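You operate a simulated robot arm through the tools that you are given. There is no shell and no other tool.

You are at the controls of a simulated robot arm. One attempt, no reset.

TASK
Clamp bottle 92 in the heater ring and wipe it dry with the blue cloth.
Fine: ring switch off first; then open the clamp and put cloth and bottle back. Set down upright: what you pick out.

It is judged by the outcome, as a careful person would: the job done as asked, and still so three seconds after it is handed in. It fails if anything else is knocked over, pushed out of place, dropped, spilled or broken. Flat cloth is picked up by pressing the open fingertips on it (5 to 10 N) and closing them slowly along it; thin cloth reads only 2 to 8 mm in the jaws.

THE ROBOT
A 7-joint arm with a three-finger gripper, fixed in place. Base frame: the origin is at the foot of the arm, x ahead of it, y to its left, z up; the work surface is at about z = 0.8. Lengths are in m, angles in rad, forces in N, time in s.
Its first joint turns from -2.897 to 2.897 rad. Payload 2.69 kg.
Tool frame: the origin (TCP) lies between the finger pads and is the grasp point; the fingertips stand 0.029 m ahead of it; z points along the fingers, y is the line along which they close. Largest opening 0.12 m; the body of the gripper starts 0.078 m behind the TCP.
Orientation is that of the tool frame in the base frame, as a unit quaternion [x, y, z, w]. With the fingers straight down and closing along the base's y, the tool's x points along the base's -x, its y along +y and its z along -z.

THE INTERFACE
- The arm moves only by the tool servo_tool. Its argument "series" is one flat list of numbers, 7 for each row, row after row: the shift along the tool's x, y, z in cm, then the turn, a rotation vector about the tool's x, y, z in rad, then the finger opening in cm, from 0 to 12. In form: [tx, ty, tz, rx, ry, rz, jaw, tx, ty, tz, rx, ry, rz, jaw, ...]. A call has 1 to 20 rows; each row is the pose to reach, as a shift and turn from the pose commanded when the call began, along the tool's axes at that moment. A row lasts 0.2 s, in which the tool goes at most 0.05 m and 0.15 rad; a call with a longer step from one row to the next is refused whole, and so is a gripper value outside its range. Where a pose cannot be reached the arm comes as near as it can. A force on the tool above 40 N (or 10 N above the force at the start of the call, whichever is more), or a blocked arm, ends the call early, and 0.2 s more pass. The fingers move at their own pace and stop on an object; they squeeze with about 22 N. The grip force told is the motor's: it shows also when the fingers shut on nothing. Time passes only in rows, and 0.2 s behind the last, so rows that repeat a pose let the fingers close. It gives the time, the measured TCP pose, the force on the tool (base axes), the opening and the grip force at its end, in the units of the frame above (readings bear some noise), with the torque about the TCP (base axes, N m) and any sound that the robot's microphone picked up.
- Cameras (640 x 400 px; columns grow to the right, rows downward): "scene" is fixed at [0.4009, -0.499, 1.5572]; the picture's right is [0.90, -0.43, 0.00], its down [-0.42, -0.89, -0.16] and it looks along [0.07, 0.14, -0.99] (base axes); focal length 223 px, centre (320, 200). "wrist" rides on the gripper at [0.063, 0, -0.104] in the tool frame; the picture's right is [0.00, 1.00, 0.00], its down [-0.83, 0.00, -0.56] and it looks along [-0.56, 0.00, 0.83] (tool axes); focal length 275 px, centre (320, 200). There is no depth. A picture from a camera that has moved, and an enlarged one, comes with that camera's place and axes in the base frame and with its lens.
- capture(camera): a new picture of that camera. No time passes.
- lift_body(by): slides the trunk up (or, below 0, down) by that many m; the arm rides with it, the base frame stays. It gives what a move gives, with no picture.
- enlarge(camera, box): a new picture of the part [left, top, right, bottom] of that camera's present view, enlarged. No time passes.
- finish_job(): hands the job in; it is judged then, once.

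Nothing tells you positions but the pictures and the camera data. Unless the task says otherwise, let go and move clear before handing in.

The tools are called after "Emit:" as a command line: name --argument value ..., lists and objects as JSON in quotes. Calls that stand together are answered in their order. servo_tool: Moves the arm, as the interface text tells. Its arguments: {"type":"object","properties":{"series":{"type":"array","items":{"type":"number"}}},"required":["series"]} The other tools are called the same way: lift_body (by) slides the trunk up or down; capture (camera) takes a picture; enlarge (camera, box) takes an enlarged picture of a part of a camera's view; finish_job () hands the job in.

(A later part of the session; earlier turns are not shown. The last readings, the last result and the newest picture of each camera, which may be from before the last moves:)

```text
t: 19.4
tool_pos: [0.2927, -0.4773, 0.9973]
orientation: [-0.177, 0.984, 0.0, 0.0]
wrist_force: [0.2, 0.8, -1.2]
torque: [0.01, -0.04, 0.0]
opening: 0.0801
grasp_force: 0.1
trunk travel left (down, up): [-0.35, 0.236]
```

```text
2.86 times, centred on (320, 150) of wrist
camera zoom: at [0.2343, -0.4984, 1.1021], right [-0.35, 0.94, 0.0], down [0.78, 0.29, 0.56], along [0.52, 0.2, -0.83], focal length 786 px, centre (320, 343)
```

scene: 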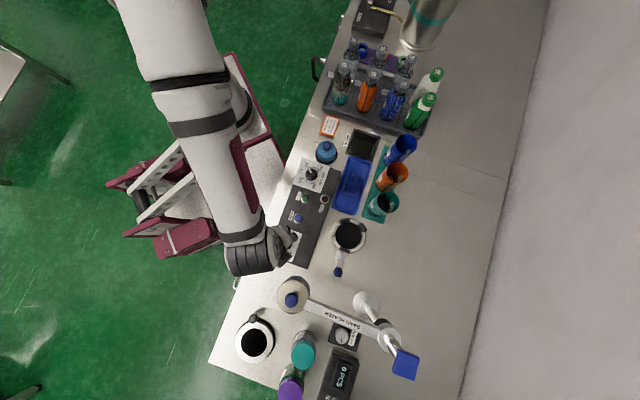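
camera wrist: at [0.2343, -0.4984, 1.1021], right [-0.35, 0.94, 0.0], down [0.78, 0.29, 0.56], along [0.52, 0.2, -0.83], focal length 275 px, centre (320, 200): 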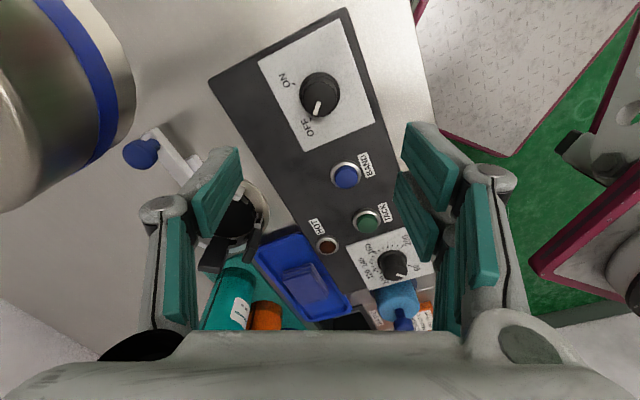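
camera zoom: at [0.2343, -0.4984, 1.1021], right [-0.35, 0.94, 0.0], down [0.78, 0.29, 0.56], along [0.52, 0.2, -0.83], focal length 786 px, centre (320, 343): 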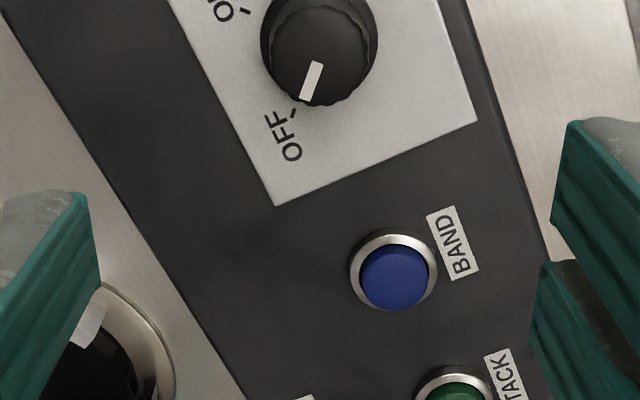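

The ring switch now points to OFF. Next I rise and move over bottle 92, jaws set to close across the column direction, and check alignment from above.

Emit:
servo_tool --series '[0, 0, -4.5, 0, 0, 0, 8, 0, 0, -9, 0, 0, 0, 8, 0, 0, -12.5, 0, 0, 0, 8, -4.6, 0.74, -12.5, 0, 0, 0.0815, 8, -9.2, 1.49, -12.5, 0, 0, 0.163, 8, -13.8, 2.23, -12.5, 0, 0, 0.2445, 8, -18.4, 2.97, -12.5, 0, 0, 0.326, 8, -23, 3.7, -12.5, 0, 0, 0.4075, 8, -27.6, 4.46, -12.5, 0, 0, 0.489, 8, -32.2, 5.2, -12.5, 0, 0, 0.57, 8, -36.8, 5.94, -12.5, 0, 0, 0.652, 8, -41.4, 6.7, -12.5, 0, 0, 0.7335, 8, -46, 7.4, -12.5, 0, 0, 0.815, 8, -50.6, 8.2, -12.5, 0, 0, 0.8965, 8, -55.2, 8.9, -12.5, 0, 0, 0.978, 7.5, -59.8, 9.66, -12.5, 0, 0, 1.0595, 7, -64.4, 10.4, -12.5, 0, 0, 1.141, 7]'

Emit:
capture --camera "wrist"

Emit:
enlarge --camera "wrist" --box '[240, 40, 400, 180]'

```text
t: 23.0
tool_pos: [0.8573, -0.153, 1.1231]
orientation: [0.383, 0.924, 0.0, -0.001]
wrist_force: [-0.5, -0.3, 0.8]
torque: [0.07, -0.05, 0.03]
opening: 0.0703
grasp_force: 0.0
trunk travel left (down, up): [-0.35, 0.236]
```

```text
taken
camera wrist: at [0.8127, -0.109, 1.2279], right [0.71, 0.71, 0.0], down [0.59, -0.59, 0.56], along [0.39, -0.39, -0.83], focal length 275 px, centre (320, 200)
```

wrist: 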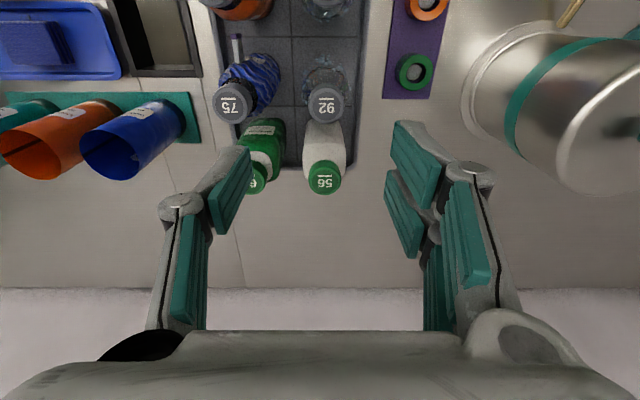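

```text
2.86 times, centred on (320, 110) of wrist
camera zoom: at [0.8127, -0.109, 1.2279], right [0.71, 0.71, 0.0], down [0.59, -0.59, 0.56], along [0.39, -0.39, -0.83], focal length 786 px, centre (320, 457)
```

zoom: 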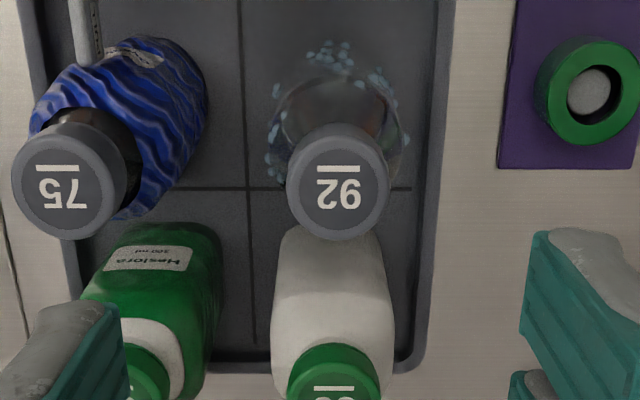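

Bottle 92 (cap text inverted here, underline confirms) sits about 6 mm to the right and 3 mm forward of the tool axis. I correct for that and lower the open jaws around its body, stopping before closing.

Emit:
servo_tool --series '[-0.35, 0.55, 0, 0, 0, 0, 7, -0.35, 0.55, 4, 0, 0, 0, 7, -0.35, 0.55, 8, 0, 0, 0, 7, -0.35, 0.55, 10, 0, 0, 0, 7]'

Emit:
capture --camera "wrist"

Emit:
enlarge --camera "wrist" --box '[240, 80, 400, 220]'

```text
t: 24.0
tool_pos: [0.8633, -0.153, 1.0237]
orientation: [0.383, 0.924, 0.0, 0.001]
wrist_force: [0.3, -0.4, 0.7]
torque: [0.03, -0.02, -0.01]
opening: 0.0698
grasp_force: 0.0
trunk travel left (down, up): [-0.35, 0.236]
```

```text
taken
camera wrist: at [0.8195, -0.1074, 1.1271], right [0.7, 0.71, 0.0], down [0.59, -0.59, 0.56], along [0.4, -0.39, -0.83], focal length 275 px, centre (320, 200)
```

wrist: 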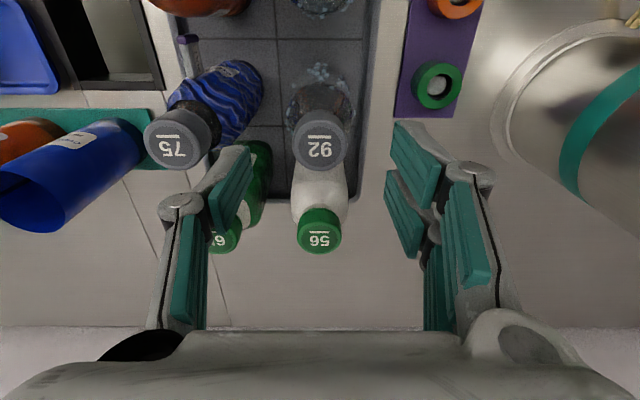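

```text
2.86 times, centred on (320, 150) of wrist
camera zoom: at [0.8195, -0.1074, 1.1271], right [0.7, 0.71, 0.0], down [0.59, -0.59, 0.56], along [0.4, -0.39, -0.83], focal length 786 px, centre (320, 343)
```

zoom: 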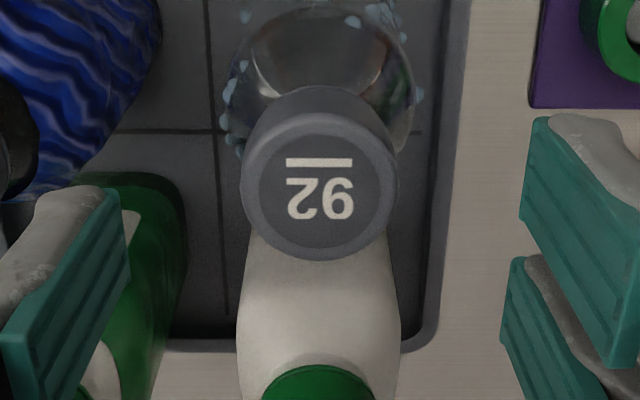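

The cap is centred between the jaws. I lower to grasp height on the body (TCP z≈0.918) and close gradually.

Emit:
servo_tool --series '[0.1, -0.05, 3, 0, 0, 0, 7, 0.1, -0.05, 6, 0, 0, 0, 7, 0.1, -0.05, 9, 0, 0, 0, 7, 0.1, -0.05, 10.5, 0, 0, 0, 7, 0.1, -0.05, 10.5, 0, 0, 0, 6.2, 0.1, -0.05, 10.5, 0, 0, 0, 5.6, 0.1, -0.05, 10.5, 0, 0, 0, 5.2, 0.1, -0.05, 10.5, 0, 0, 0, 4.8, 0.1, -0.05, 10.5, 0, 0, 0, 4.4, 0.1, -0.05, 10.5, 0, 0, 0, 4, 0.1, -0.05, 10.5, 0, 0, 0, 3.5, 0.1, -0.05, 10.5, 0, 0, 0, 3.5]'

Emit:
capture --camera "wrist"

Emit:
capture --camera "scene"

```text
t: 26.6
tool_pos: [0.8629, -0.1524, 0.9187]
orientation: [0.383, 0.924, 0.0, 0.0]
wrist_force: [2.3, 0.9, 1.5]
torque: [0.0, -0.1, 0.01]
opening: 0.051
grasp_force: 21.8
trunk travel left (down, up): [-0.35, 0.236]
```

```text
taken
camera wrist: at [0.8173, -0.1088, 1.023], right [0.7, 0.71, 0.0], down [0.59, -0.59, 0.56], along [0.4, -0.39, -0.83], focal length 275 px, centre (320, 200)
```

wrist: 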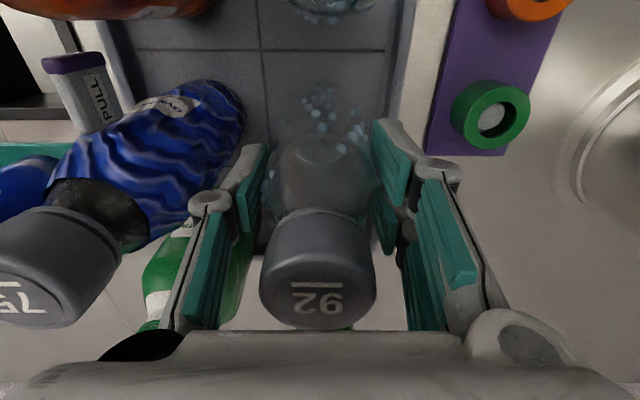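

```text
taken
```

scene: 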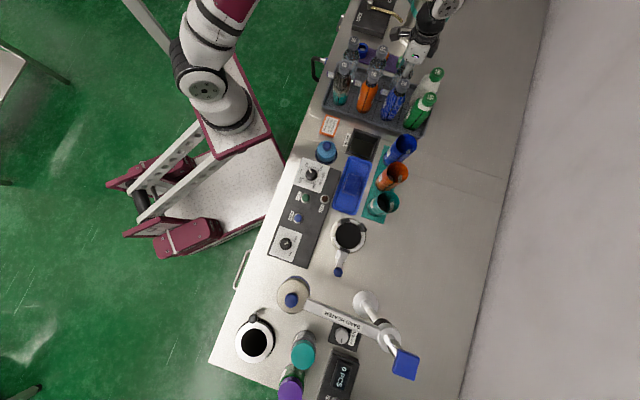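

Bottle 92 is gripped (51 mm across). I lift it straight up slowly and then check.

Emit:
servo_tool --series '[0, 0, -0.5, 0, 0, 0, 3.5, 0, 0, -1.5, 0, 0, 0, 3.5, 0, 0, -3, 0, 0, 0, 3.5, 0, 0, -5, 0, 0, 0, 3.5, 0, 0, -8, 0, 0, 0, 3.5, 0, 0, -11, 0, 0, 0, 3.5, 0, 0, -14, 0, 0, 0, 3.5, 0, 0, -17, 0, 0, 0, 3.5, 0, 0, -20, 0, 0, 0, 3.5, 0, 0, -23, 0, 0, 0, 3.5, 0, 0, -25, 0, 0, 0, 3.5]'

Emit:
capture --camera "wrist"

Emit:
capture --camera "scene"

```text
t: 29.0
tool_pos: [0.8623, -0.154, 1.1676]
orientation: [0.383, 0.924, 0.0, -0.001]
wrist_force: [-0.6, 0.4, -2.8]
torque: [0.02, 0.03, -0.02]
opening: 0.0511
grasp_force: 21.9
trunk travel left (down, up): [-0.35, 0.236]
```

```text
taken
camera wrist: at [0.8182, -0.1101, 1.2721], right [0.7, 0.71, 0.0], down [0.59, -0.59, 0.56], along [0.39, -0.39, -0.83], focal length 275 px, centre (320, 200)
```

wrist: 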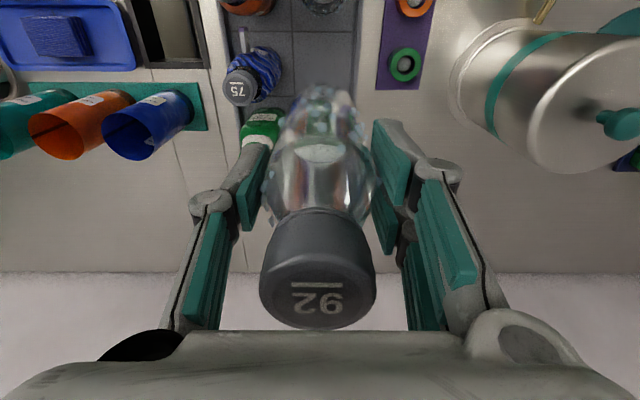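

```text
taken
```

scene: 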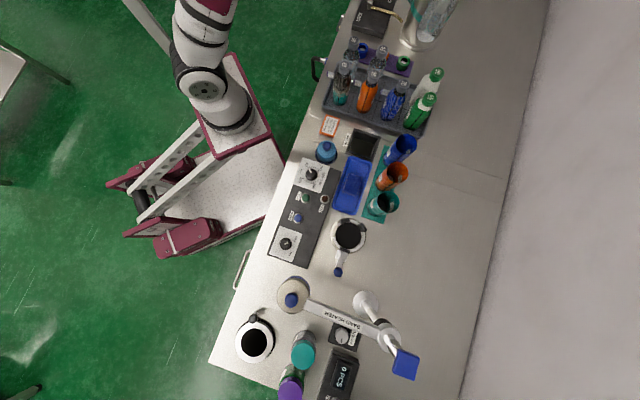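

The bottle is lifted clear, with 75 and 56 undisturbed. I now carry it at height over to the ring centre (≈(0.485, -0.540)), biased slightly toward the two fixed pads.

Emit:
servo_tool --series '[0, -1, 0, 0, 0, 0, 3.5, 0, -3, 0, 0, 0, 0, 3.5, 0, -6, 0, 0, 0, 0, 3.5, -0.1, -10, 0, 0, 0, 0, 3.5, -0.1, -14, 0, 0, 0, 0, 3.5, -0.2, -18, 0, 0, 0, 0, 3.5, -0.2, -22, 0, 0, 0, 0, 3.5, -0.3, -26, 0, 0, 0, 0, 3.5, -0.3, -30, 0, 0, 0, 0, 3.5, -0.4, -34, 0, 0, 0, 0, 3.5, -0.4, -38, 0, 0, 0, 0, 3.5, -0.5, -42, 0, 0, 0, 0, 3.5, -0.5, -46, 0, 0, 0, 0, 3.5, -0.6, -49.5, 0, 0, 0, 0, 3.5, -0.6, -52, 0, 0, 0, 0, 3.5, -0.6, -53, 0, 0, 0, 0, 3.5]'

Emit:
capture --camera "wrist"

Emit:
capture --camera "scene"

```text
t: 32.4
tool_pos: [0.4934, -0.5343, 1.1663]
orientation: [0.383, 0.924, -0.001, 0.0]
wrist_force: [-0.4, -0.6, -3.7]
torque: [-0.03, -0.01, 0.0]
opening: 0.051
grasp_force: 22.0
trunk travel left (down, up): [-0.35, 0.236]
```

```text
taken
camera wrist: at [0.4487, -0.4881, 1.2713], right [0.7, 0.71, 0.0], down [0.59, -0.58, 0.56], along [0.4, -0.39, -0.83], focal length 275 px, centre (320, 200)
```

wrist: 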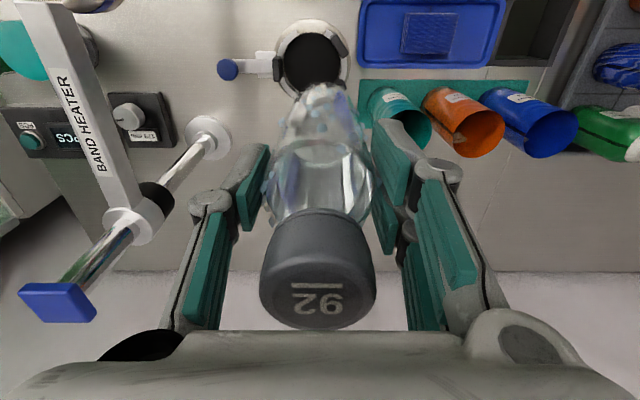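

```text
taken
```

scene: 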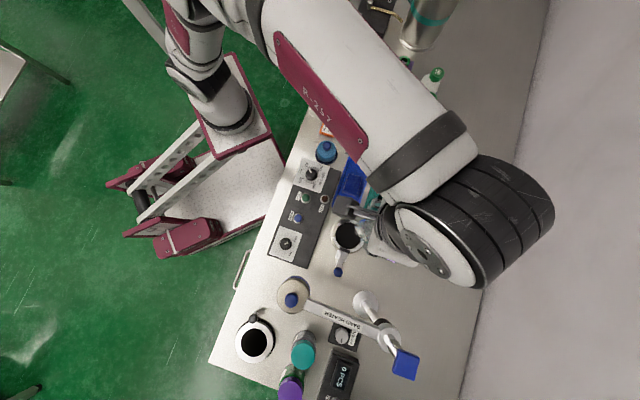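

Ring hole is visible just beyond the bottle; I zoom in to check the lateral alignment before lowering.

Emit:
enlarge --camera "wrist" --box '[260, 0, 380, 110]'

Emit:
enlarge --camera "wrist" --box '[0, 0, 240, 330]'

```text
3.64 times, centred on (320, 55) of wrist
camera zoom: at [0.4487, -0.4881, 1.2713], right [0.7, 0.71, 0.0], down [0.59, -0.58, 0.56], along [0.4, -0.39, -0.83], focal length 1001 px, centre (320, 727)
```

zoom: 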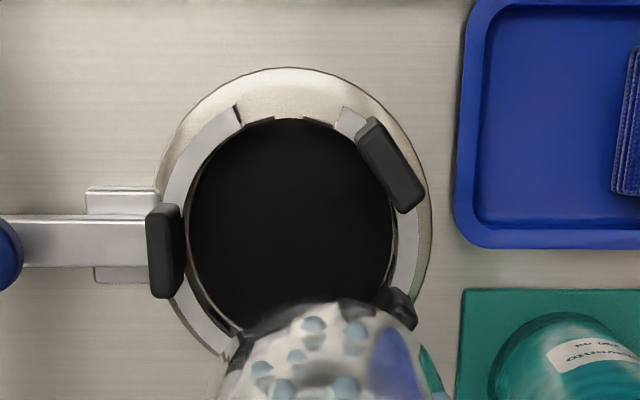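

```text
1.21 times, centred on (120, 165) of wrist
camera zoom: at [0.4487, -0.4881, 1.2713], right [0.7, 0.71, 0.0], down [0.59, -0.58, 0.56], along [0.4, -0.39, -0.83], focal length 334 px, centre (562, 242)
```

zoom: 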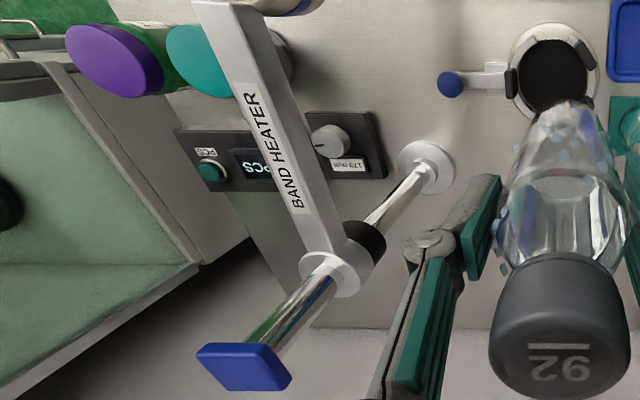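

The bar axis lies 2.3 mm off and the bottle is about 12 mm toward the fixed pads, which is fine. I correct sideways and lower to just above the ring floor.

Emit:
servo_tool --series '[0.23, 0, 1, 0, 0, 0, 3.5, 0.23, 0, 4, 0, 0, 0, 3.5, 0.23, 0, 7, 0, 0, 0, 3.5, 0.23, 0, 10, 0, 0, 0, 3.5, 0.23, 0, 13, 0, 0, 0, 3.5, 0.23, 0, 16, 0, 0, 0, 3.5]'

Emit:
capture --camera "wrist"

Emit:
enlarge --camera "scene" --box '[290, 180, 410, 300]'

```text
t: 33.8
tool_pos: [0.4897, -0.5311, 1.0073]
orientation: [0.383, 0.924, -0.001, -0.001]
wrist_force: [-0.6, 0.8, -2.6]
torque: [0.0, 0.0, 0.0]
opening: 0.051
grasp_force: 22.1
trunk travel left (down, up): [-0.35, 0.236]
```

```text
taken
camera wrist: at [0.4464, -0.4866, 1.1115], right [0.7, 0.71, 0.0], down [0.59, -0.59, 0.56], along [0.4, -0.39, -0.83], focal length 275 px, centre (320, 200)
```

wrist: 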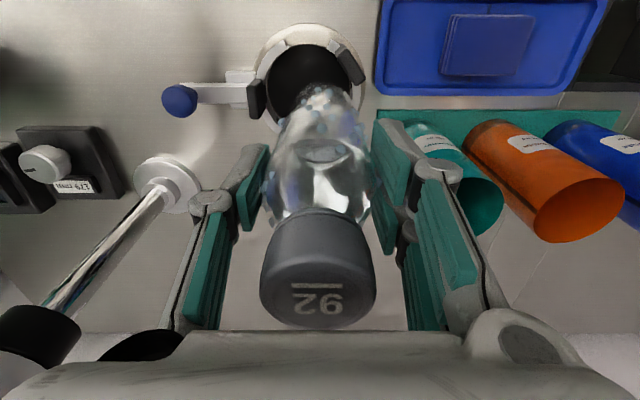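

```text
3.33 times, centred on (350, 240) of scene
camera zoom: at [0.4009, -0.499, 1.5572], right [0.9, -0.43, 0.0], down [-0.42, -0.89, -0.16], along [0.07, 0.14, -0.99], focal length 744 px, centre (220, 67)
```

zoom: 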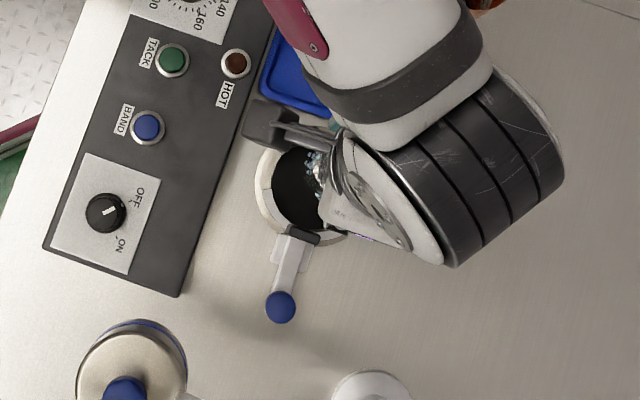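

Emit:
enlarge --camera "wrist" --box '[230, 10, 390, 150]'

Emit:
enlarge --camera "scene" --box '[325, 210, 375, 255]'

```text
2.86 times, centred on (310, 80) of wrist
camera zoom: at [0.4464, -0.4866, 1.1115], right [0.7, 0.71, 0.0], down [0.59, -0.59, 0.56], along [0.4, -0.39, -0.83], focal length 786 px, centre (349, 543)
```

zoom: 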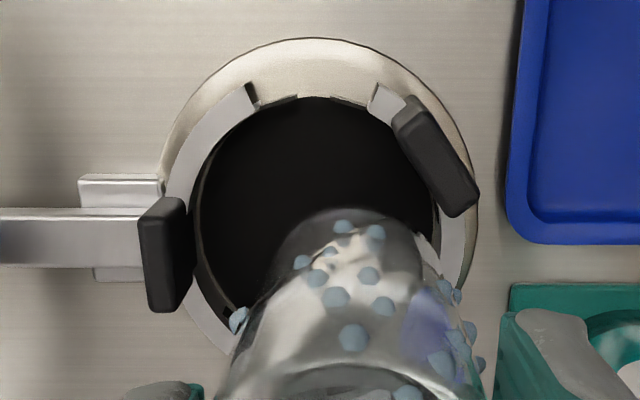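

```text
8.89 times, centred on (350, 232) of scene
camera zoom: at [0.4009, -0.499, 1.5572], right [0.9, -0.43, 0.0], down [-0.42, -0.89, -0.16], along [0.07, 0.14, -0.99], focal length 1984 px, centre (53, -89)
```

zoom: 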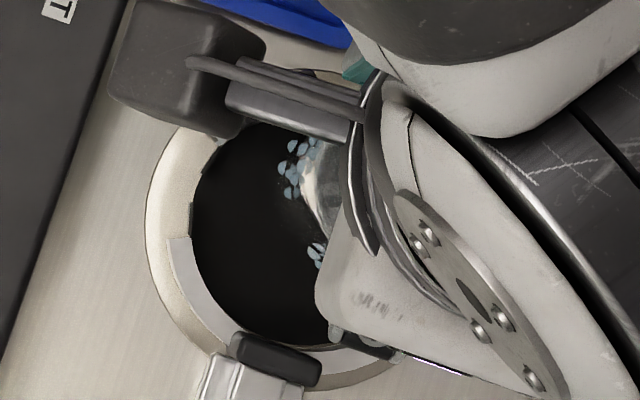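

Alignment is good; there is clearance all around. I lower further toward the ring floor, slowly at the end.

Emit:
servo_tool --series '[0.1, -0.15, 2, 0, 0, 0, 3.5, 0.1, -0.15, 4, 0, 0, 0, 3.5, 0.1, -0.15, 6, 0, 0, 0, 3.5, 0.1, -0.15, 7, 0, 0, 0, 3.5, 0.1, -0.15, 7.7, 0, 0, 0, 3.5, 0.1, -0.15, 8.2, 0, 0, 0, 3.5]'

Emit:
enlarge --camera "wrist" --box '[230, 10, 390, 150]'

```text
t: 35.2
tool_pos: [0.4881, -0.5308, 0.926]
orientation: [0.383, 0.924, 0.001, -0.001]
wrist_force: [0.6, -0.3, -3.1]
torque: [-0.02, -0.04, -0.01]
opening: 0.0507
grasp_force: 22.3
trunk travel left (down, up): [-0.35, 0.236]
```

```text
2.86 times, centred on (310, 80) of wrist
camera zoom: at [0.4451, -0.4867, 1.0314], right [0.7, 0.71, 0.0], down [0.59, -0.59, 0.56], along [0.39, -0.39, -0.83], focal length 786 px, centre (349, 543)
```

zoom: 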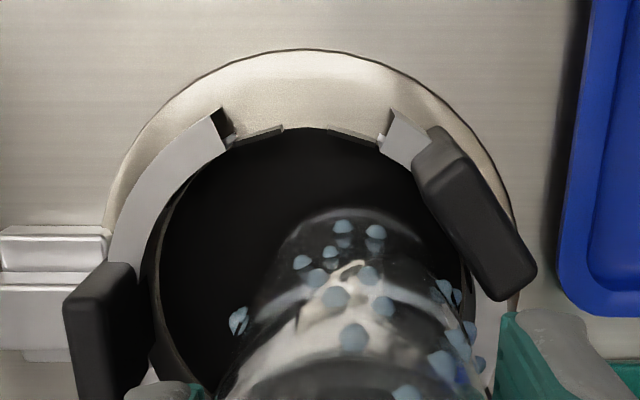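

Emit:
servo_tool --series '[0, 0, 0.2, 0, 0, 0, 3.5, 0, 0, 0.4, 0, 0, 0, 3.5, 0, 0, 0.6, 0, 0, 0, 3.5]'

```text
t: 36.0
tool_pos: [0.4889, -0.5321, 0.9206]
orientation: [0.383, 0.924, 0.0, 0.0]
wrist_force: [0.1, 0.0, -2.8]
torque: [-0.01, -0.01, -0.02]
opening: 0.0506
grasp_force: 21.9
trunk travel left (down, up): [-0.35, 0.236]
```

Emit:
servo_tool --series '[0, 0, 0.2, 0, 0, 0, 3.5, 0, 0, 0.4, 0, 0, 0, 3.5, 0, 0, 0.4, 0, 0, 0, 3.5]'

```text
t: 36.8
tool_pos: [0.4899, -0.5315, 0.9183]
orientation: [0.383, 0.924, 0.0, 0.002]
wrist_force: [3.5, 0.3, 17.0]
torque: [-0.05, -0.19, 0.0]
opening: 0.0513
grasp_force: 22.5
trunk travel left (down, up): [-0.35, 0.236]
```

The bottle has touched the ring floor (z-force rose). I ease up slightly and open the jaws gently.

Emit:
servo_tool --series '[0, 0, -0.15, 0, 0, 0, 3.5, 0, 0, -0.15, 0, 0, 0, 4.5, 0, 0, -0.15, 0, 0, 0, 5.3, 0, 0, -0.15, 0, 0, 0, 5.8, 0, 0, -0.15, 0, 0, 0, 6.5, 0, 0, -0.15, 0, 0, 0, 7, 0, 0, -0.15, 0, 0, 0, 7]'

Emit:
capture --camera "wrist"

```text
t: 38.4
tool_pos: [0.4893, -0.5317, 0.918]
orientation: [0.383, 0.924, 0.0, -0.001]
wrist_force: [0.3, -0.9, 0.8]
torque: [-0.01, 0.02, -0.02]
opening: 0.0701
grasp_force: 0.0
trunk travel left (down, up): [-0.35, 0.236]
```

```text
taken
camera wrist: at [0.4445, -0.487, 1.0223], right [0.7, 0.71, 0.0], down [0.59, -0.59, 0.56], along [0.4, -0.39, -0.83], focal length 275 px, centre (320, 200)
```

wrist: 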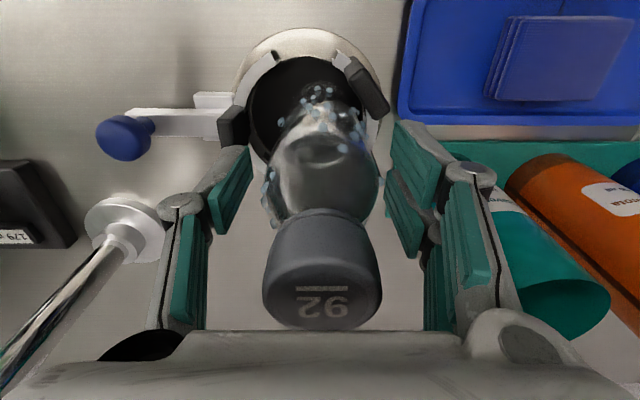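

The bottle stands upright in the ring. I rise clear of it, turn the gripper 90°, and move toward the clamp knob, staying under/away from the band-heater arm.

Emit:
servo_tool --series '[0, 0, -3, 0, 0, 0, 7, 0, 0, -7, 0, 0, 0, 7, 0, 0, -11, 0, 0, 0, 7, 0, 0, -15, 0, 0, 0, 7, 0, 0, -17, 0, 0, 0, 7, 0, -0.6, -17, 0, 0, -0.143, 7, -0.1, -1.2, -17, 0, 0, -0.286, 7, -0.1, -1.8, -17, 0, 0, -0.429, 7, -0.1, -2.4, -17, 0, 0, -0.572, 7, -0.2, -3, -17, 0, 0, -0.715, 7, -0.2, -3.6, -17, 0, 0, -0.858, 7, -0.3, -4.2, -17, 0, 0, -1.0, 7, -0.3, -4.8, -17, 0, 0, -1.143, 6, -0.4, -5.4, -17, 0, 0, -1.286, 6, -0.4, -6, -17, 0, 0, -1.429, 6, -0.4, -6.5, -17, 0, 0, -1.571, 6]'

Emit:
capture --camera "wrist"

Emit:
capture --camera "scene"

```text
t: 41.8
tool_pos: [0.4462, -0.5806, 1.0871]
orientation: [-0.385, 0.923, 0.001, 0.0]
wrist_force: [0.3, 0.3, -0.1]
torque: [0.01, 0.01, -0.01]
opening: 0.0601
grasp_force: 0.0
trunk travel left (down, up): [-0.35, 0.236]
```

```text
taken
camera wrist: at [0.4023, -0.6247, 1.192], right [-0.71, 0.7, 0.0], down [0.58, 0.59, 0.56], along [0.39, 0.4, -0.83], focal length 275 px, centre (320, 200)
```

wrist: 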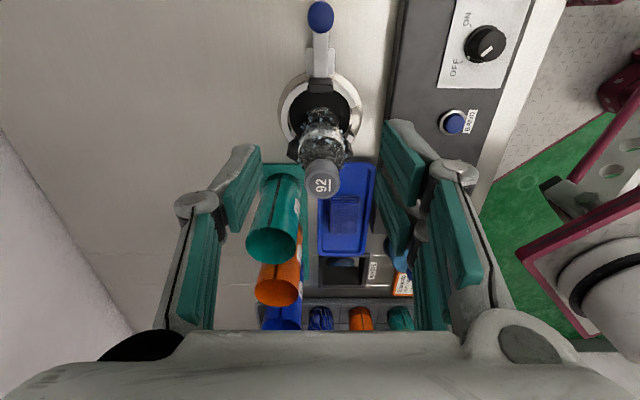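

```text
taken
```

scene: 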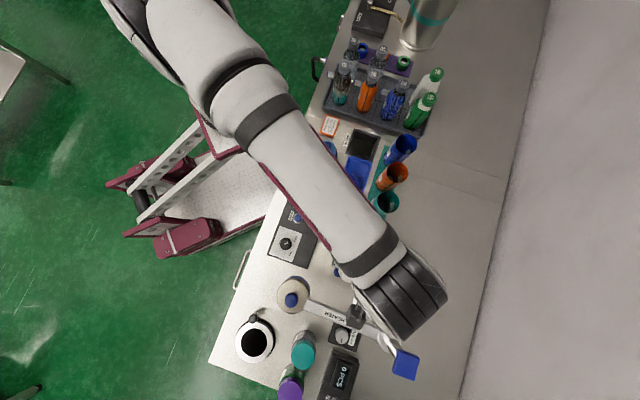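

I'm above the lever; the knob sits about 6 cm behind the tool toward the band-heater arm. I zoom in on it to judge height and shape.

Emit:
enlarge --camera "wrist" --box '[270, 0, 370, 90]'

Emit:
enlarge --camera "scene" --box '[270, 240, 430, 380]'

```text
4.44 times, centred on (320, 45) of wrist
camera zoom: at [0.4023, -0.6247, 1.192], right [-0.71, 0.7, 0.0], down [0.58, 0.59, 0.56], along [0.39, 0.4, -0.83], focal length 1224 px, centre (320, 889)
```

zoom: 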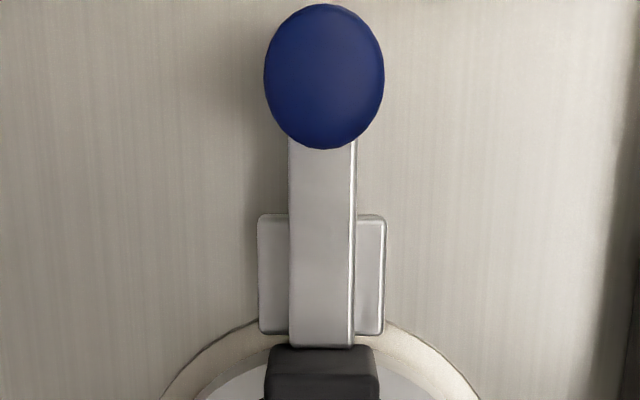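

```text
2.86 times, centred on (350, 310) of scene
camera zoom: at [0.4009, -0.499, 1.5572], right [0.9, -0.43, 0.0], down [-0.42, -0.89, -0.16], along [0.07, 0.14, -0.99], focal length 638 px, centre (234, -114)
```

zoom: 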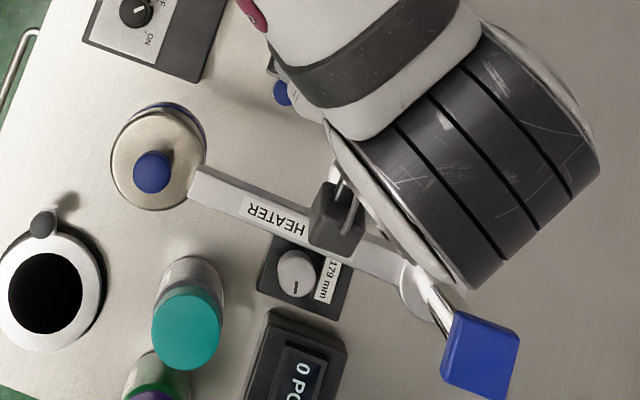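

The knob is a ~27 mm ball on the bar's end at about (0.403, -0.622, 0.853). I tilt the gripper 20° so the hand leans away from the band-heater arm, and descend part-way.

Emit:
servo_tool --series '[0, 0, 0, 0, 0.117, 0, 6, 0, 0, 0, 0, 0.233, 0, 6, 0, 0, 0, 0, 0.35, 0, 6, 1.2, 0, 4.5, 0, 0.35, 0, 6, 2.3, 0, 9, 0, 0.35, 0, 6, 3.4, 0, 13.5, 0, 0.35, 0, 6]'

Emit:
capture --camera "wrist"

Emit:
enlarge --camera "scene" --box '[270, 220, 430, 380]'

```text
t: 43.2
tool_pos: [0.4226, -0.604, 0.9524]
orientation: [-0.377, 0.909, -0.067, -0.161]
wrist_force: [0.4, 0.5, 0.8]
torque: [0.02, -0.01, 0.0]
opening: 0.06
grasp_force: 0.0
trunk travel left (down, up): [-0.35, 0.236]
```

```text
taken
camera wrist: at [0.4055, -0.6207, 1.0723], right [-0.71, 0.7, 0.0], down [0.68, 0.69, 0.24], along [0.17, 0.17, -0.97], focal length 275 px, centre (320, 200)
```

wrist: 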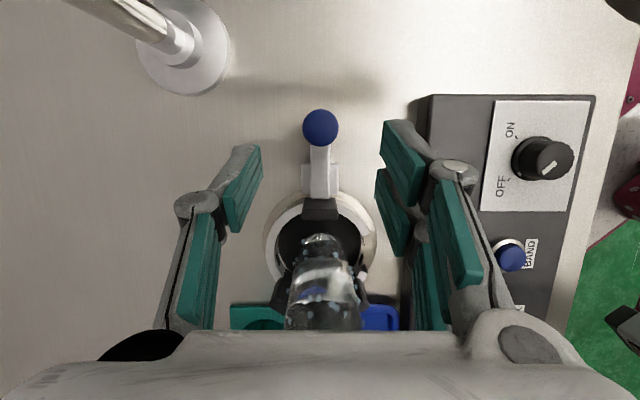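

```text
2.50 times, centred on (350, 300) of scene
camera zoom: at [0.4009, -0.499, 1.5572], right [0.9, -0.43, 0.0], down [-0.42, -0.89, -0.16], along [0.07, 0.14, -0.99], focal length 558 px, centre (245, -50)
```

zoom: 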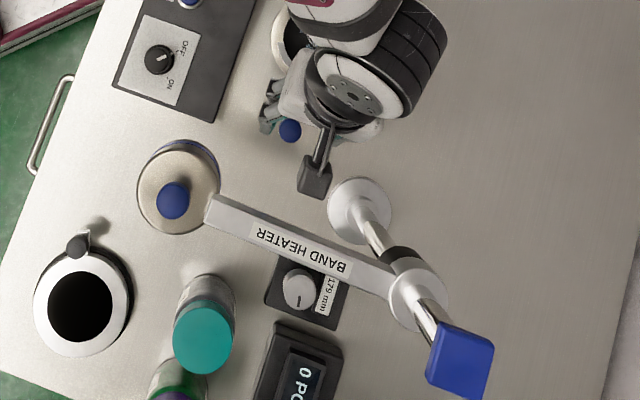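

The gripper is clear of the heater arm and the knob lies in line. I finish the descent so the fingertips straddle the knob, then close on it.

Emit:
servo_tool --series '[-0.35, 0, 2.6, 0, 0, 0, 6, -0.7, 0, 5.3, 0, 0, 0, 6, -1.05, 0, 7.96, 0, 0, 0, 6]'

Emit:
capture --camera "wrist"

Emit:
enlarge --camera "wrist" --box '[230, 80, 410, 230]'

```text
t: 44.0
tool_pos: [0.4115, -0.6143, 0.8724]
orientation: [-0.377, 0.91, -0.067, -0.16]
wrist_force: [0.0, 0.3, 0.9]
torque: [0.0, -0.01, 0.01]
opening: 0.0601
grasp_force: 0.1
trunk travel left (down, up): [-0.35, 0.236]
```

```text
taken
camera wrist: at [0.3945, -0.6312, 0.9932], right [-0.71, 0.7, 0.0], down [0.68, 0.69, 0.24], along [0.17, 0.17, -0.97], focal length 275 px, centre (320, 200)
```

wrist: 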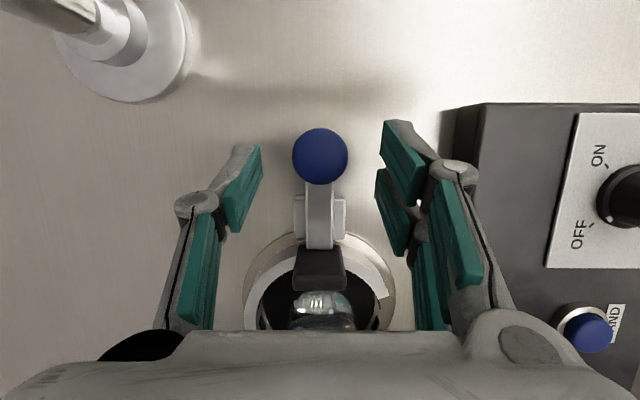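

```text
2.67 times, centred on (320, 155) of wrist
camera zoom: at [0.3945, -0.6312, 0.9932], right [-0.71, 0.7, 0.0], down [0.68, 0.69, 0.24], along [0.17, 0.17, -0.97], focal length 734 px, centre (320, 320)
```

zoom: 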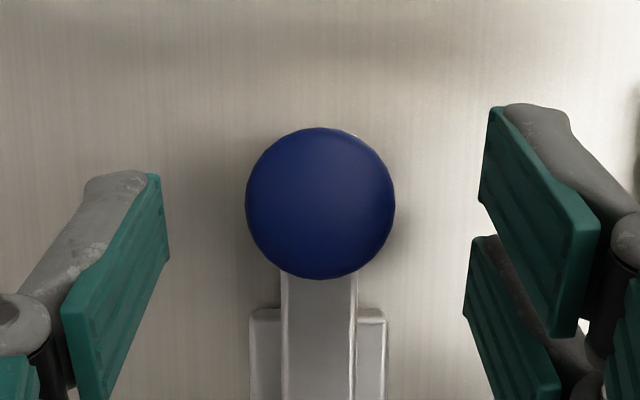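

Emit:
servo_tool --series '[0, 0, 0.4, 0, 0, 0, 5, 0, 0, 0.4, 0, 0, 0, 4, 0, 0, 0.4, 0, 0, 0, 3.4, 0, 0, 0.4, 0, 0, 0, 3, 0, 0, 0.4, 0, 0, 0, 2.6, 0, 0, 0.4, 0, 0, 0, 2.2, 0, 0, 0.4, 0, 0, 0, 1.6, 0, 0, 0.4, 0, 0, 0, 1.6]'

Emit:
enlarge --camera "wrist" --box '[210, 80, 430, 330]'

```text
t: 45.8
tool_pos: [0.4086, -0.6158, 0.8702]
orientation: [-0.376, 0.91, -0.066, -0.161]
wrist_force: [-3.6, 4.4, -0.5]
torque: [-0.18, -0.27, -0.02]
opening: 0.0278
grasp_force: 45.1
trunk travel left (down, up): [-0.35, 0.236]
```

```text
1.60 times, centred on (320, 205) of wrist
camera zoom: at [0.3935, -0.6326, 0.9899], right [-0.71, 0.7, 0.0], down [0.68, 0.69, 0.24], along [0.17, 0.17, -0.97], focal length 440 px, centre (320, 192)
```

zoom: 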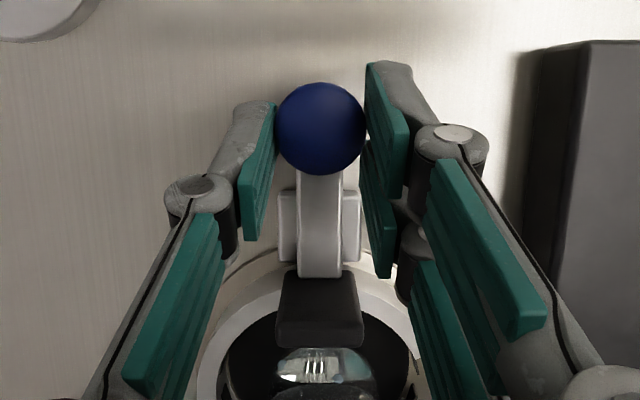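

The knob is held between the pads. I push it inward along the bar a little and watch the force.

Emit:
servo_tool --series '[-0.235, 0, -0.086, 0, 0, 0, 1.6, -0.47, 0, -0.172, 0, 0, 0, 1.6, -0.704, 0, -0.257, 0, 0, 0, 1.6, -0.939, 0, -0.343, 0, 0, 0, 1.6]'

Emit:
enlarge --camera "wrist" --box '[210, 80, 430, 330]'

Emit:
enlarge --camera "scene" --box '[310, 200, 390, 300]'

```text
t: 46.8
tool_pos: [0.4159, -0.6106, 0.8704]
orientation: [-0.377, 0.91, -0.066, -0.161]
wrist_force: [-11.1, 2.1, -7.7]
torque: [-0.21, -0.06, -0.06]
opening: 0.0276
grasp_force: 44.8
trunk travel left (down, up): [-0.35, 0.236]
```

```text
1.60 times, centred on (320, 205) of wrist
camera zoom: at [0.3998, -0.6265, 0.9899], right [-0.71, 0.7, 0.0], down [0.68, 0.69, 0.24], along [0.17, 0.17, -0.97], focal length 440 px, centre (320, 192)
```

zoom: 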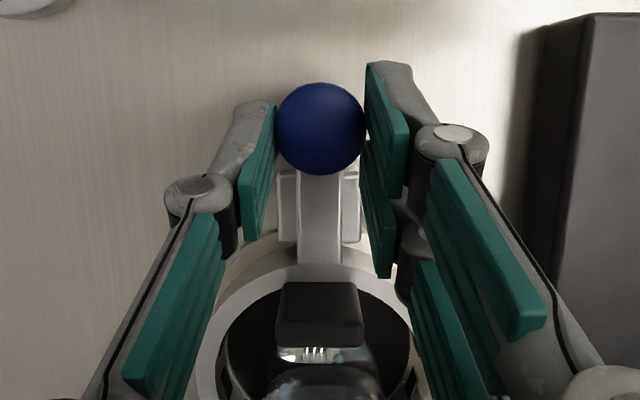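

```text
4.00 times, centred on (350, 250) of scene
camera zoom: at [0.4009, -0.499, 1.5572], right [0.9, -0.43, 0.0], down [-0.42, -0.89, -0.16], along [0.07, 0.14, -0.99], focal length 893 px, centre (200, 0)
```

zoom: 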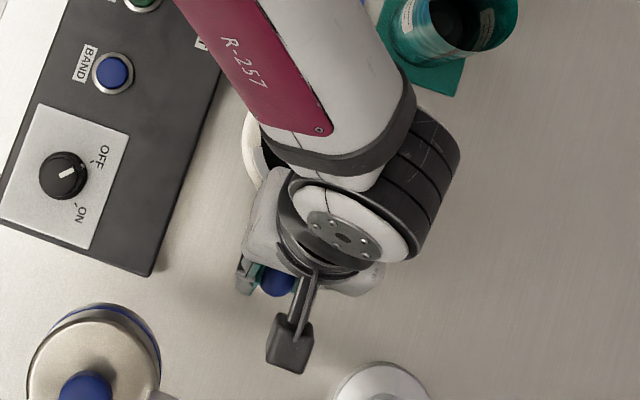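

The jaw slides inward with the knob — as expected. I continue pushing in small steps until it reaches the bottle.

Emit:
servo_tool --series '[-0.282, 0, -0.103, 0, 0, 0, 1.6, -0.563, 0, -0.206, 0, 0, 0, 1.6, -0.845, 0, -0.309, 0, 0, 0, 1.6, -1.127, 0, -0.412, 0, 0, 0, 1.6]'

Emit:
capture --camera "wrist"

```text
t: 47.8
tool_pos: [0.4234, -0.601, 0.8711]
orientation: [-0.376, 0.91, -0.065, -0.161]
wrist_force: [-14.2, 5.6, -10.5]
torque: [-0.2, -0.14, -0.17]
opening: 0.0276
grasp_force: 45.2
trunk travel left (down, up): [-0.35, 0.236]
```

```text
taken
camera wrist: at [0.4081, -0.6181, 0.9899], right [-0.71, 0.7, 0.0], down [0.68, 0.69, 0.24], along [0.17, 0.17, -0.97], focal length 275 px, centre (320, 200)
```

wrist: 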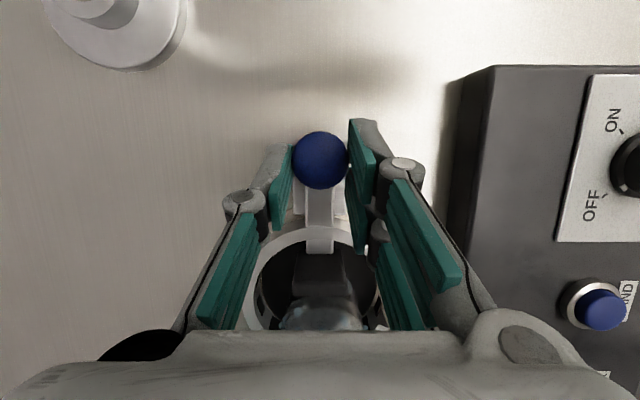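

Emit:
servo_tool --series '[-0.188, 0.1, -0.069, 0, 0, 0, 1.6, -0.376, 0.11, -0.137, 0, 0, 0, 1.6, -0.563, 0.12, -0.206, 0, 0, 0, 1.6, -0.751, 0.13, -0.274, 0, 0, 0, 1.6]'

Emit:
enlarge --camera "wrist" --box '[210, 80, 430, 330]'

```text
t: 48.8
tool_pos: [0.4287, -0.5953, 0.8698]
orientation: [-0.378, 0.909, -0.068, -0.159]
wrist_force: [-5.3, -3.0, -15.8]
torque: [-0.12, -0.34, 0.16]
opening: 0.0277
grasp_force: 45.5
trunk travel left (down, up): [-0.35, 0.236]
```

```text
1.60 times, centred on (320, 205) of wrist
camera zoom: at [0.4133, -0.6123, 0.99], right [-0.71, 0.7, 0.0], down [0.68, 0.69, 0.24], along [0.17, 0.17, -0.97], focal length 440 px, centre (320, 192)
```

zoom: 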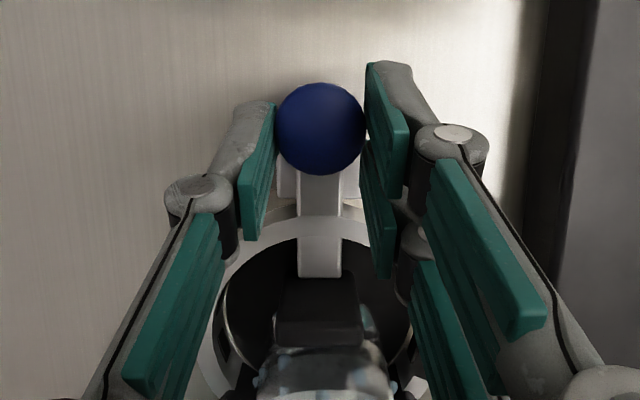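

Emit:
servo_tool --series '[-0.16, 0, 0, 0, 0, 0, 1.6, -0.3, 0, -0.05, 0, 0, 0, 1.6, -0.44, 0, -0.1, 0, 0, 0, 1.6]'

Emit:
enlarge --camera "wrist" --box '[210, 80, 430, 330]'

```text
t: 49.6
tool_pos: [0.4316, -0.5929, 0.8694]
orientation: [-0.377, 0.91, -0.068, -0.16]
wrist_force: [-4.2, -18.8, -12.9]
torque: [0.02, -0.72, 0.48]
opening: 0.0272
grasp_force: 44.7
trunk travel left (down, up): [-0.35, 0.236]
```

```text
1.60 times, centred on (320, 205) of wrist
camera zoom: at [0.4153, -0.61, 0.99], right [-0.71, 0.7, 0.0], down [0.68, 0.69, 0.24], along [0.17, 0.17, -0.97], focal length 440 px, centre (320, 192)
```

zoom: 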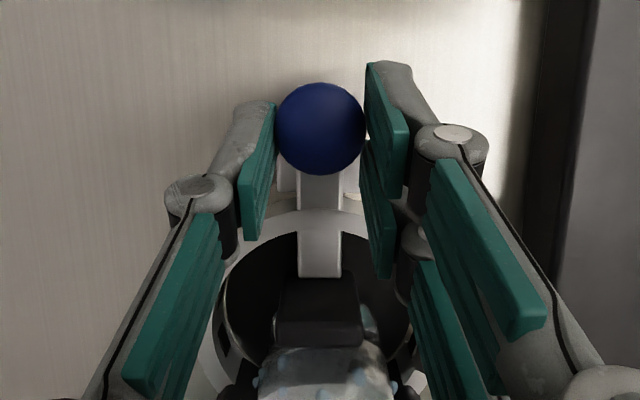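

Emit:
servo_tool --series '[-0.1, -0.08, -0.03, 0, 0, 0, 1.6, -0.2, -0.08, -0.07, 0, 0, 0, 1.6]'

Emit:
enlarge --camera "wrist" --box '[250, 180, 410, 335]'

```text
t: 50.2
tool_pos: [0.4323, -0.5932, 0.8709]
orientation: [-0.376, 0.91, -0.066, -0.161]
wrist_force: [-11.2, -25.0, -10.6]
torque: [0.16, -0.44, 0.13]
opening: 0.0273
grasp_force: 45.2
trunk travel left (down, up): [-0.35, 0.236]
```

```text
2.58 times, centred on (330, 258) of wrist
camera zoom: at [0.4157, -0.61, 0.99], right [-0.71, 0.71, 0.0], down [0.69, 0.69, 0.24], along [0.17, 0.17, -0.97], focal length 710 px, centre (294, 52)
```

zoom: 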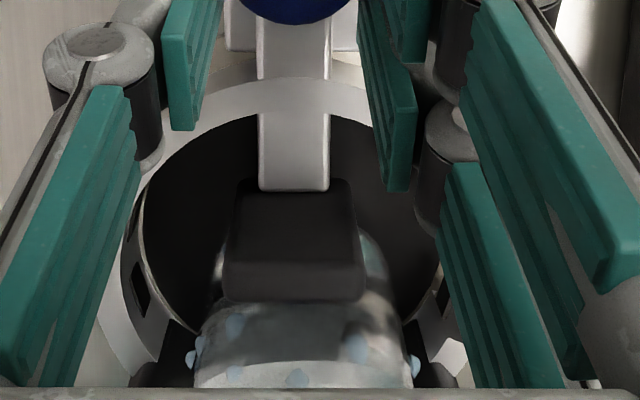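

The knob has stalled with about 26 N of push: the bottle is pressed against the fixed pads. I press just a touch more, then release the knob and retreat along the tool axis.

Emit:
servo_tool --series '[-0.08, 0, -0.03, 0, 0, 0, 1.6, -0.08, 0, -0.03, 0, 0, 0, 1.6]'

Emit:
servo_tool --series '[0.2, 0, 0.07, 0, 0, 0, 1.6, 0.25, 0, 0.09, 0, 0, 0, 2.6, 0.25, 0, 0.09, 0, 0, 0, 3.4, 0.25, 0, 0.09, 0, 0, 0, 4.2, 0.25, 0, 0.09, 0, 0, 0, 5, 0.25, 0, 0.09, 0, 0, 0, 5.5]'

Emit:
enlarge --camera "wrist" --box '[210, 80, 430, 335]'

```text
t: 51.0
tool_pos: [0.4334, -0.5942, 0.8699]
orientation: [-0.375, 0.91, -0.068, -0.163]
wrist_force: [-4.1, -15.7, -8.1]
torque: [0.3, -0.85, 0.18]
opening: 0.0273
grasp_force: 45.1
trunk travel left (down, up): [-0.35, 0.236]
stopped in row 2: the force on the tool passed its limit at 41 N (the readings are from after the stop); the commanded pose is now the measured one
```

```text
t: 52.4
tool_pos: [0.4312, -0.5942, 0.8693]
orientation: [-0.376, 0.91, -0.067, -0.162]
wrist_force: [-0.8, 0.1, 1.3]
torque: [0.03, -0.03, -0.04]
opening: 0.0549
grasp_force: 0.1
trunk travel left (down, up): [-0.35, 0.236]
```

```text
1.57 times, centred on (320, 208) of wrist
camera zoom: at [0.4145, -0.6102, 0.9907], right [-0.71, 0.71, 0.0], down [0.69, 0.69, 0.23], along [0.16, 0.17, -0.97], focal length 432 px, centre (320, 188)
```

zoom: 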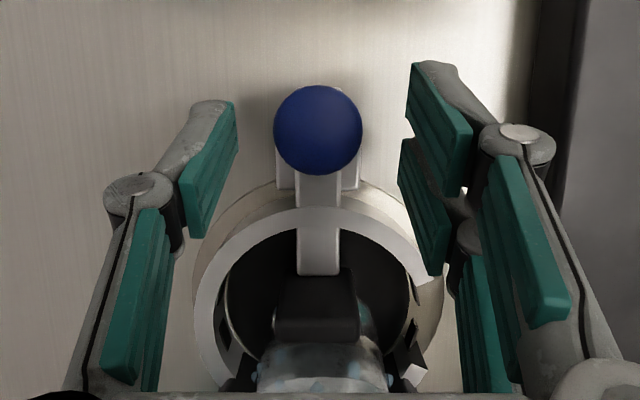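

I backed off a little before opening, which may have loosened the jaw by a millimetre or so. I re-grip the knob, push firm again, and open without pulling back.

Emit:
servo_tool --series '[0, 0, 0, 0, 0, 0, 4.5, 0, 0, 0, 0, 0, 0, 3.5, 0, 0, 0, 0, 0, 0, 2.8, 0, 0, 0, 0, 0, 0, 2.2, 0, 0, 0, 0, 0, 0, 1.6, 0, 0, 0, 0, 0, 0, 1.6]'

Emit:
servo_tool --series '[-0.14, 0, -0.05, 0, 0, 0, 1.6, -0.28, 0, -0.1, 0, 0, 0, 1.6, -0.28, 0, -0.1, 0, 0, 0, 1.6]'

```text
t: 53.8
tool_pos: [0.4313, -0.5948, 0.87]
orientation: [-0.375, 0.91, -0.068, -0.161]
wrist_force: [2.7, -7.1, -3.3]
torque: [-0.52, -0.56, 0.0]
opening: 0.0274
grasp_force: 44.6
trunk travel left (down, up): [-0.35, 0.236]
```

```text
t: 54.6
tool_pos: [0.4319, -0.5941, 0.8713]
orientation: [-0.375, 0.91, -0.067, -0.163]
wrist_force: [-2.3, -24.2, -10.7]
torque: [-0.49, -0.5, 0.28]
opening: 0.0274
grasp_force: 44.6
trunk travel left (down, up): [-0.35, 0.236]
```

Emit:
servo_tool --series '[-0.07, -0.06, -0.02, 0, 0, 0, 1.6, -0.13, -0.12, -0.04, 0, 0, 0, 1.6, -0.13, -0.12, -0.04, 0, 0, 0, 1.6]'

```text
t: 55.4
tool_pos: [0.4327, -0.5938, 0.8711]
orientation: [-0.374, 0.911, -0.066, -0.162]
wrist_force: [-15.5, -31.0, -12.2]
torque: [0.07, -0.36, -0.16]
opening: 0.0275
grasp_force: 44.8
trunk travel left (down, up): [-0.35, 0.236]
```

Firmly pressed (≈33 N along the bar). Now I open the jaws in place and then back away along the tool axis.

Emit:
servo_tool --series '[0, 0, 0, 0, 0, 0, 2.4, 0, 0, 0, 0, 0, 0, 3.2, 0, 0, 0, 0, 0, 0, 4.2, 0, 0, 0, 0, 0, 0, 5.5, 0, 0, -2, 0, 0, 0, 6, 0, 0, -5, 0, 0, 0, 6, 0, 0, -9, 0, 0, 0, 6, 0, 0, -13, 0, 0, 0, 6]'

Emit:
capture --camera "wrist"

Emit:
enlarge --camera "wrist" --box '[230, 110, 410, 335]'

```text
t: 57.2
tool_pos: [0.467, -0.5611, 0.9931]
orientation: [-0.376, 0.91, -0.067, -0.162]
wrist_force: [0.6, -0.2, 0.0]
torque: [-0.01, 0.0, -0.01]
opening: 0.06
grasp_force: 0.1
trunk travel left (down, up): [-0.35, 0.236]
```

```text
taken
camera wrist: at [0.4513, -0.5774, 1.1136], right [-0.71, 0.71, 0.0], down [0.69, 0.69, 0.23], along [0.16, 0.17, -0.97], focal length 275 px, centre (320, 200)
```

wrist: 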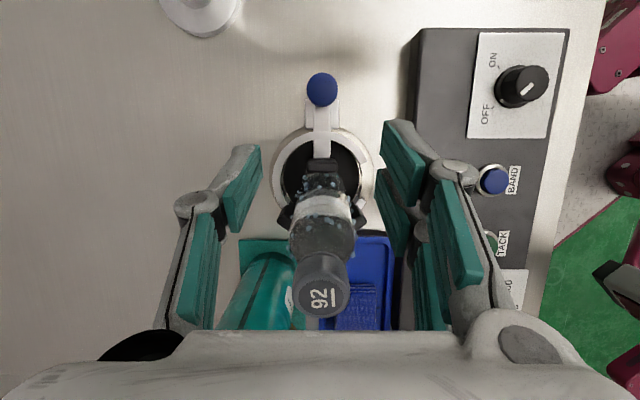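

```text
1.78 times, centred on (320, 222) of wrist
camera zoom: at [0.4513, -0.5774, 1.1136], right [-0.71, 0.71, 0.0], down [0.69, 0.69, 0.23], along [0.16, 0.17, -0.97], focal length 489 px, centre (320, 160)
```

zoom: 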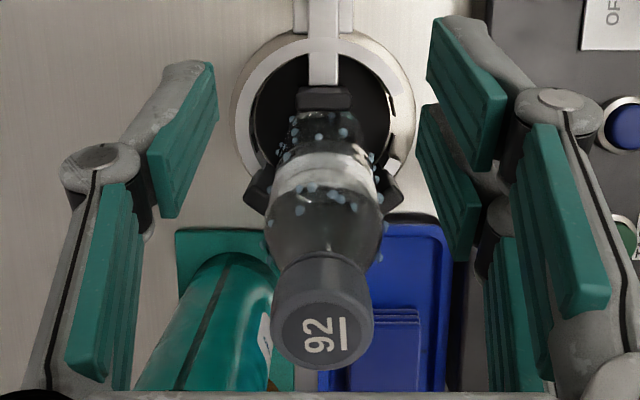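

The bottle is held upright between the three pads. Next I rise, level the gripper, and go look at the folded cloth in the blue tray.

Emit:
servo_tool --series '[1.37, 0, -3.76, 0, 0, 0, 6, 2.74, 0, -7.5, 0, 0, 0, 6, 4.1, 0, -11.3, 0, 0, 0, 6, 5.1, 0, -14.1, 0, 0, 0, 6, 5.1, 0, -14.1, 0, -0.117, 0, 6, 5.1, 0, -14.1, 0, -0.233, 0, 6, 5.1, 0, -14.1, 0, -0.35, 0, 6]'

```text
t: 58.8
tool_pos: [0.4685, -0.5598, 1.1431]
orientation: [-0.383, 0.924, 0.0, -0.001]
wrist_force: [-0.2, 1.2, -0.6]
torque: [-0.04, 0.01, -0.02]
opening: 0.0599
grasp_force: 0.0
trunk travel left (down, up): [-0.35, 0.236]
```

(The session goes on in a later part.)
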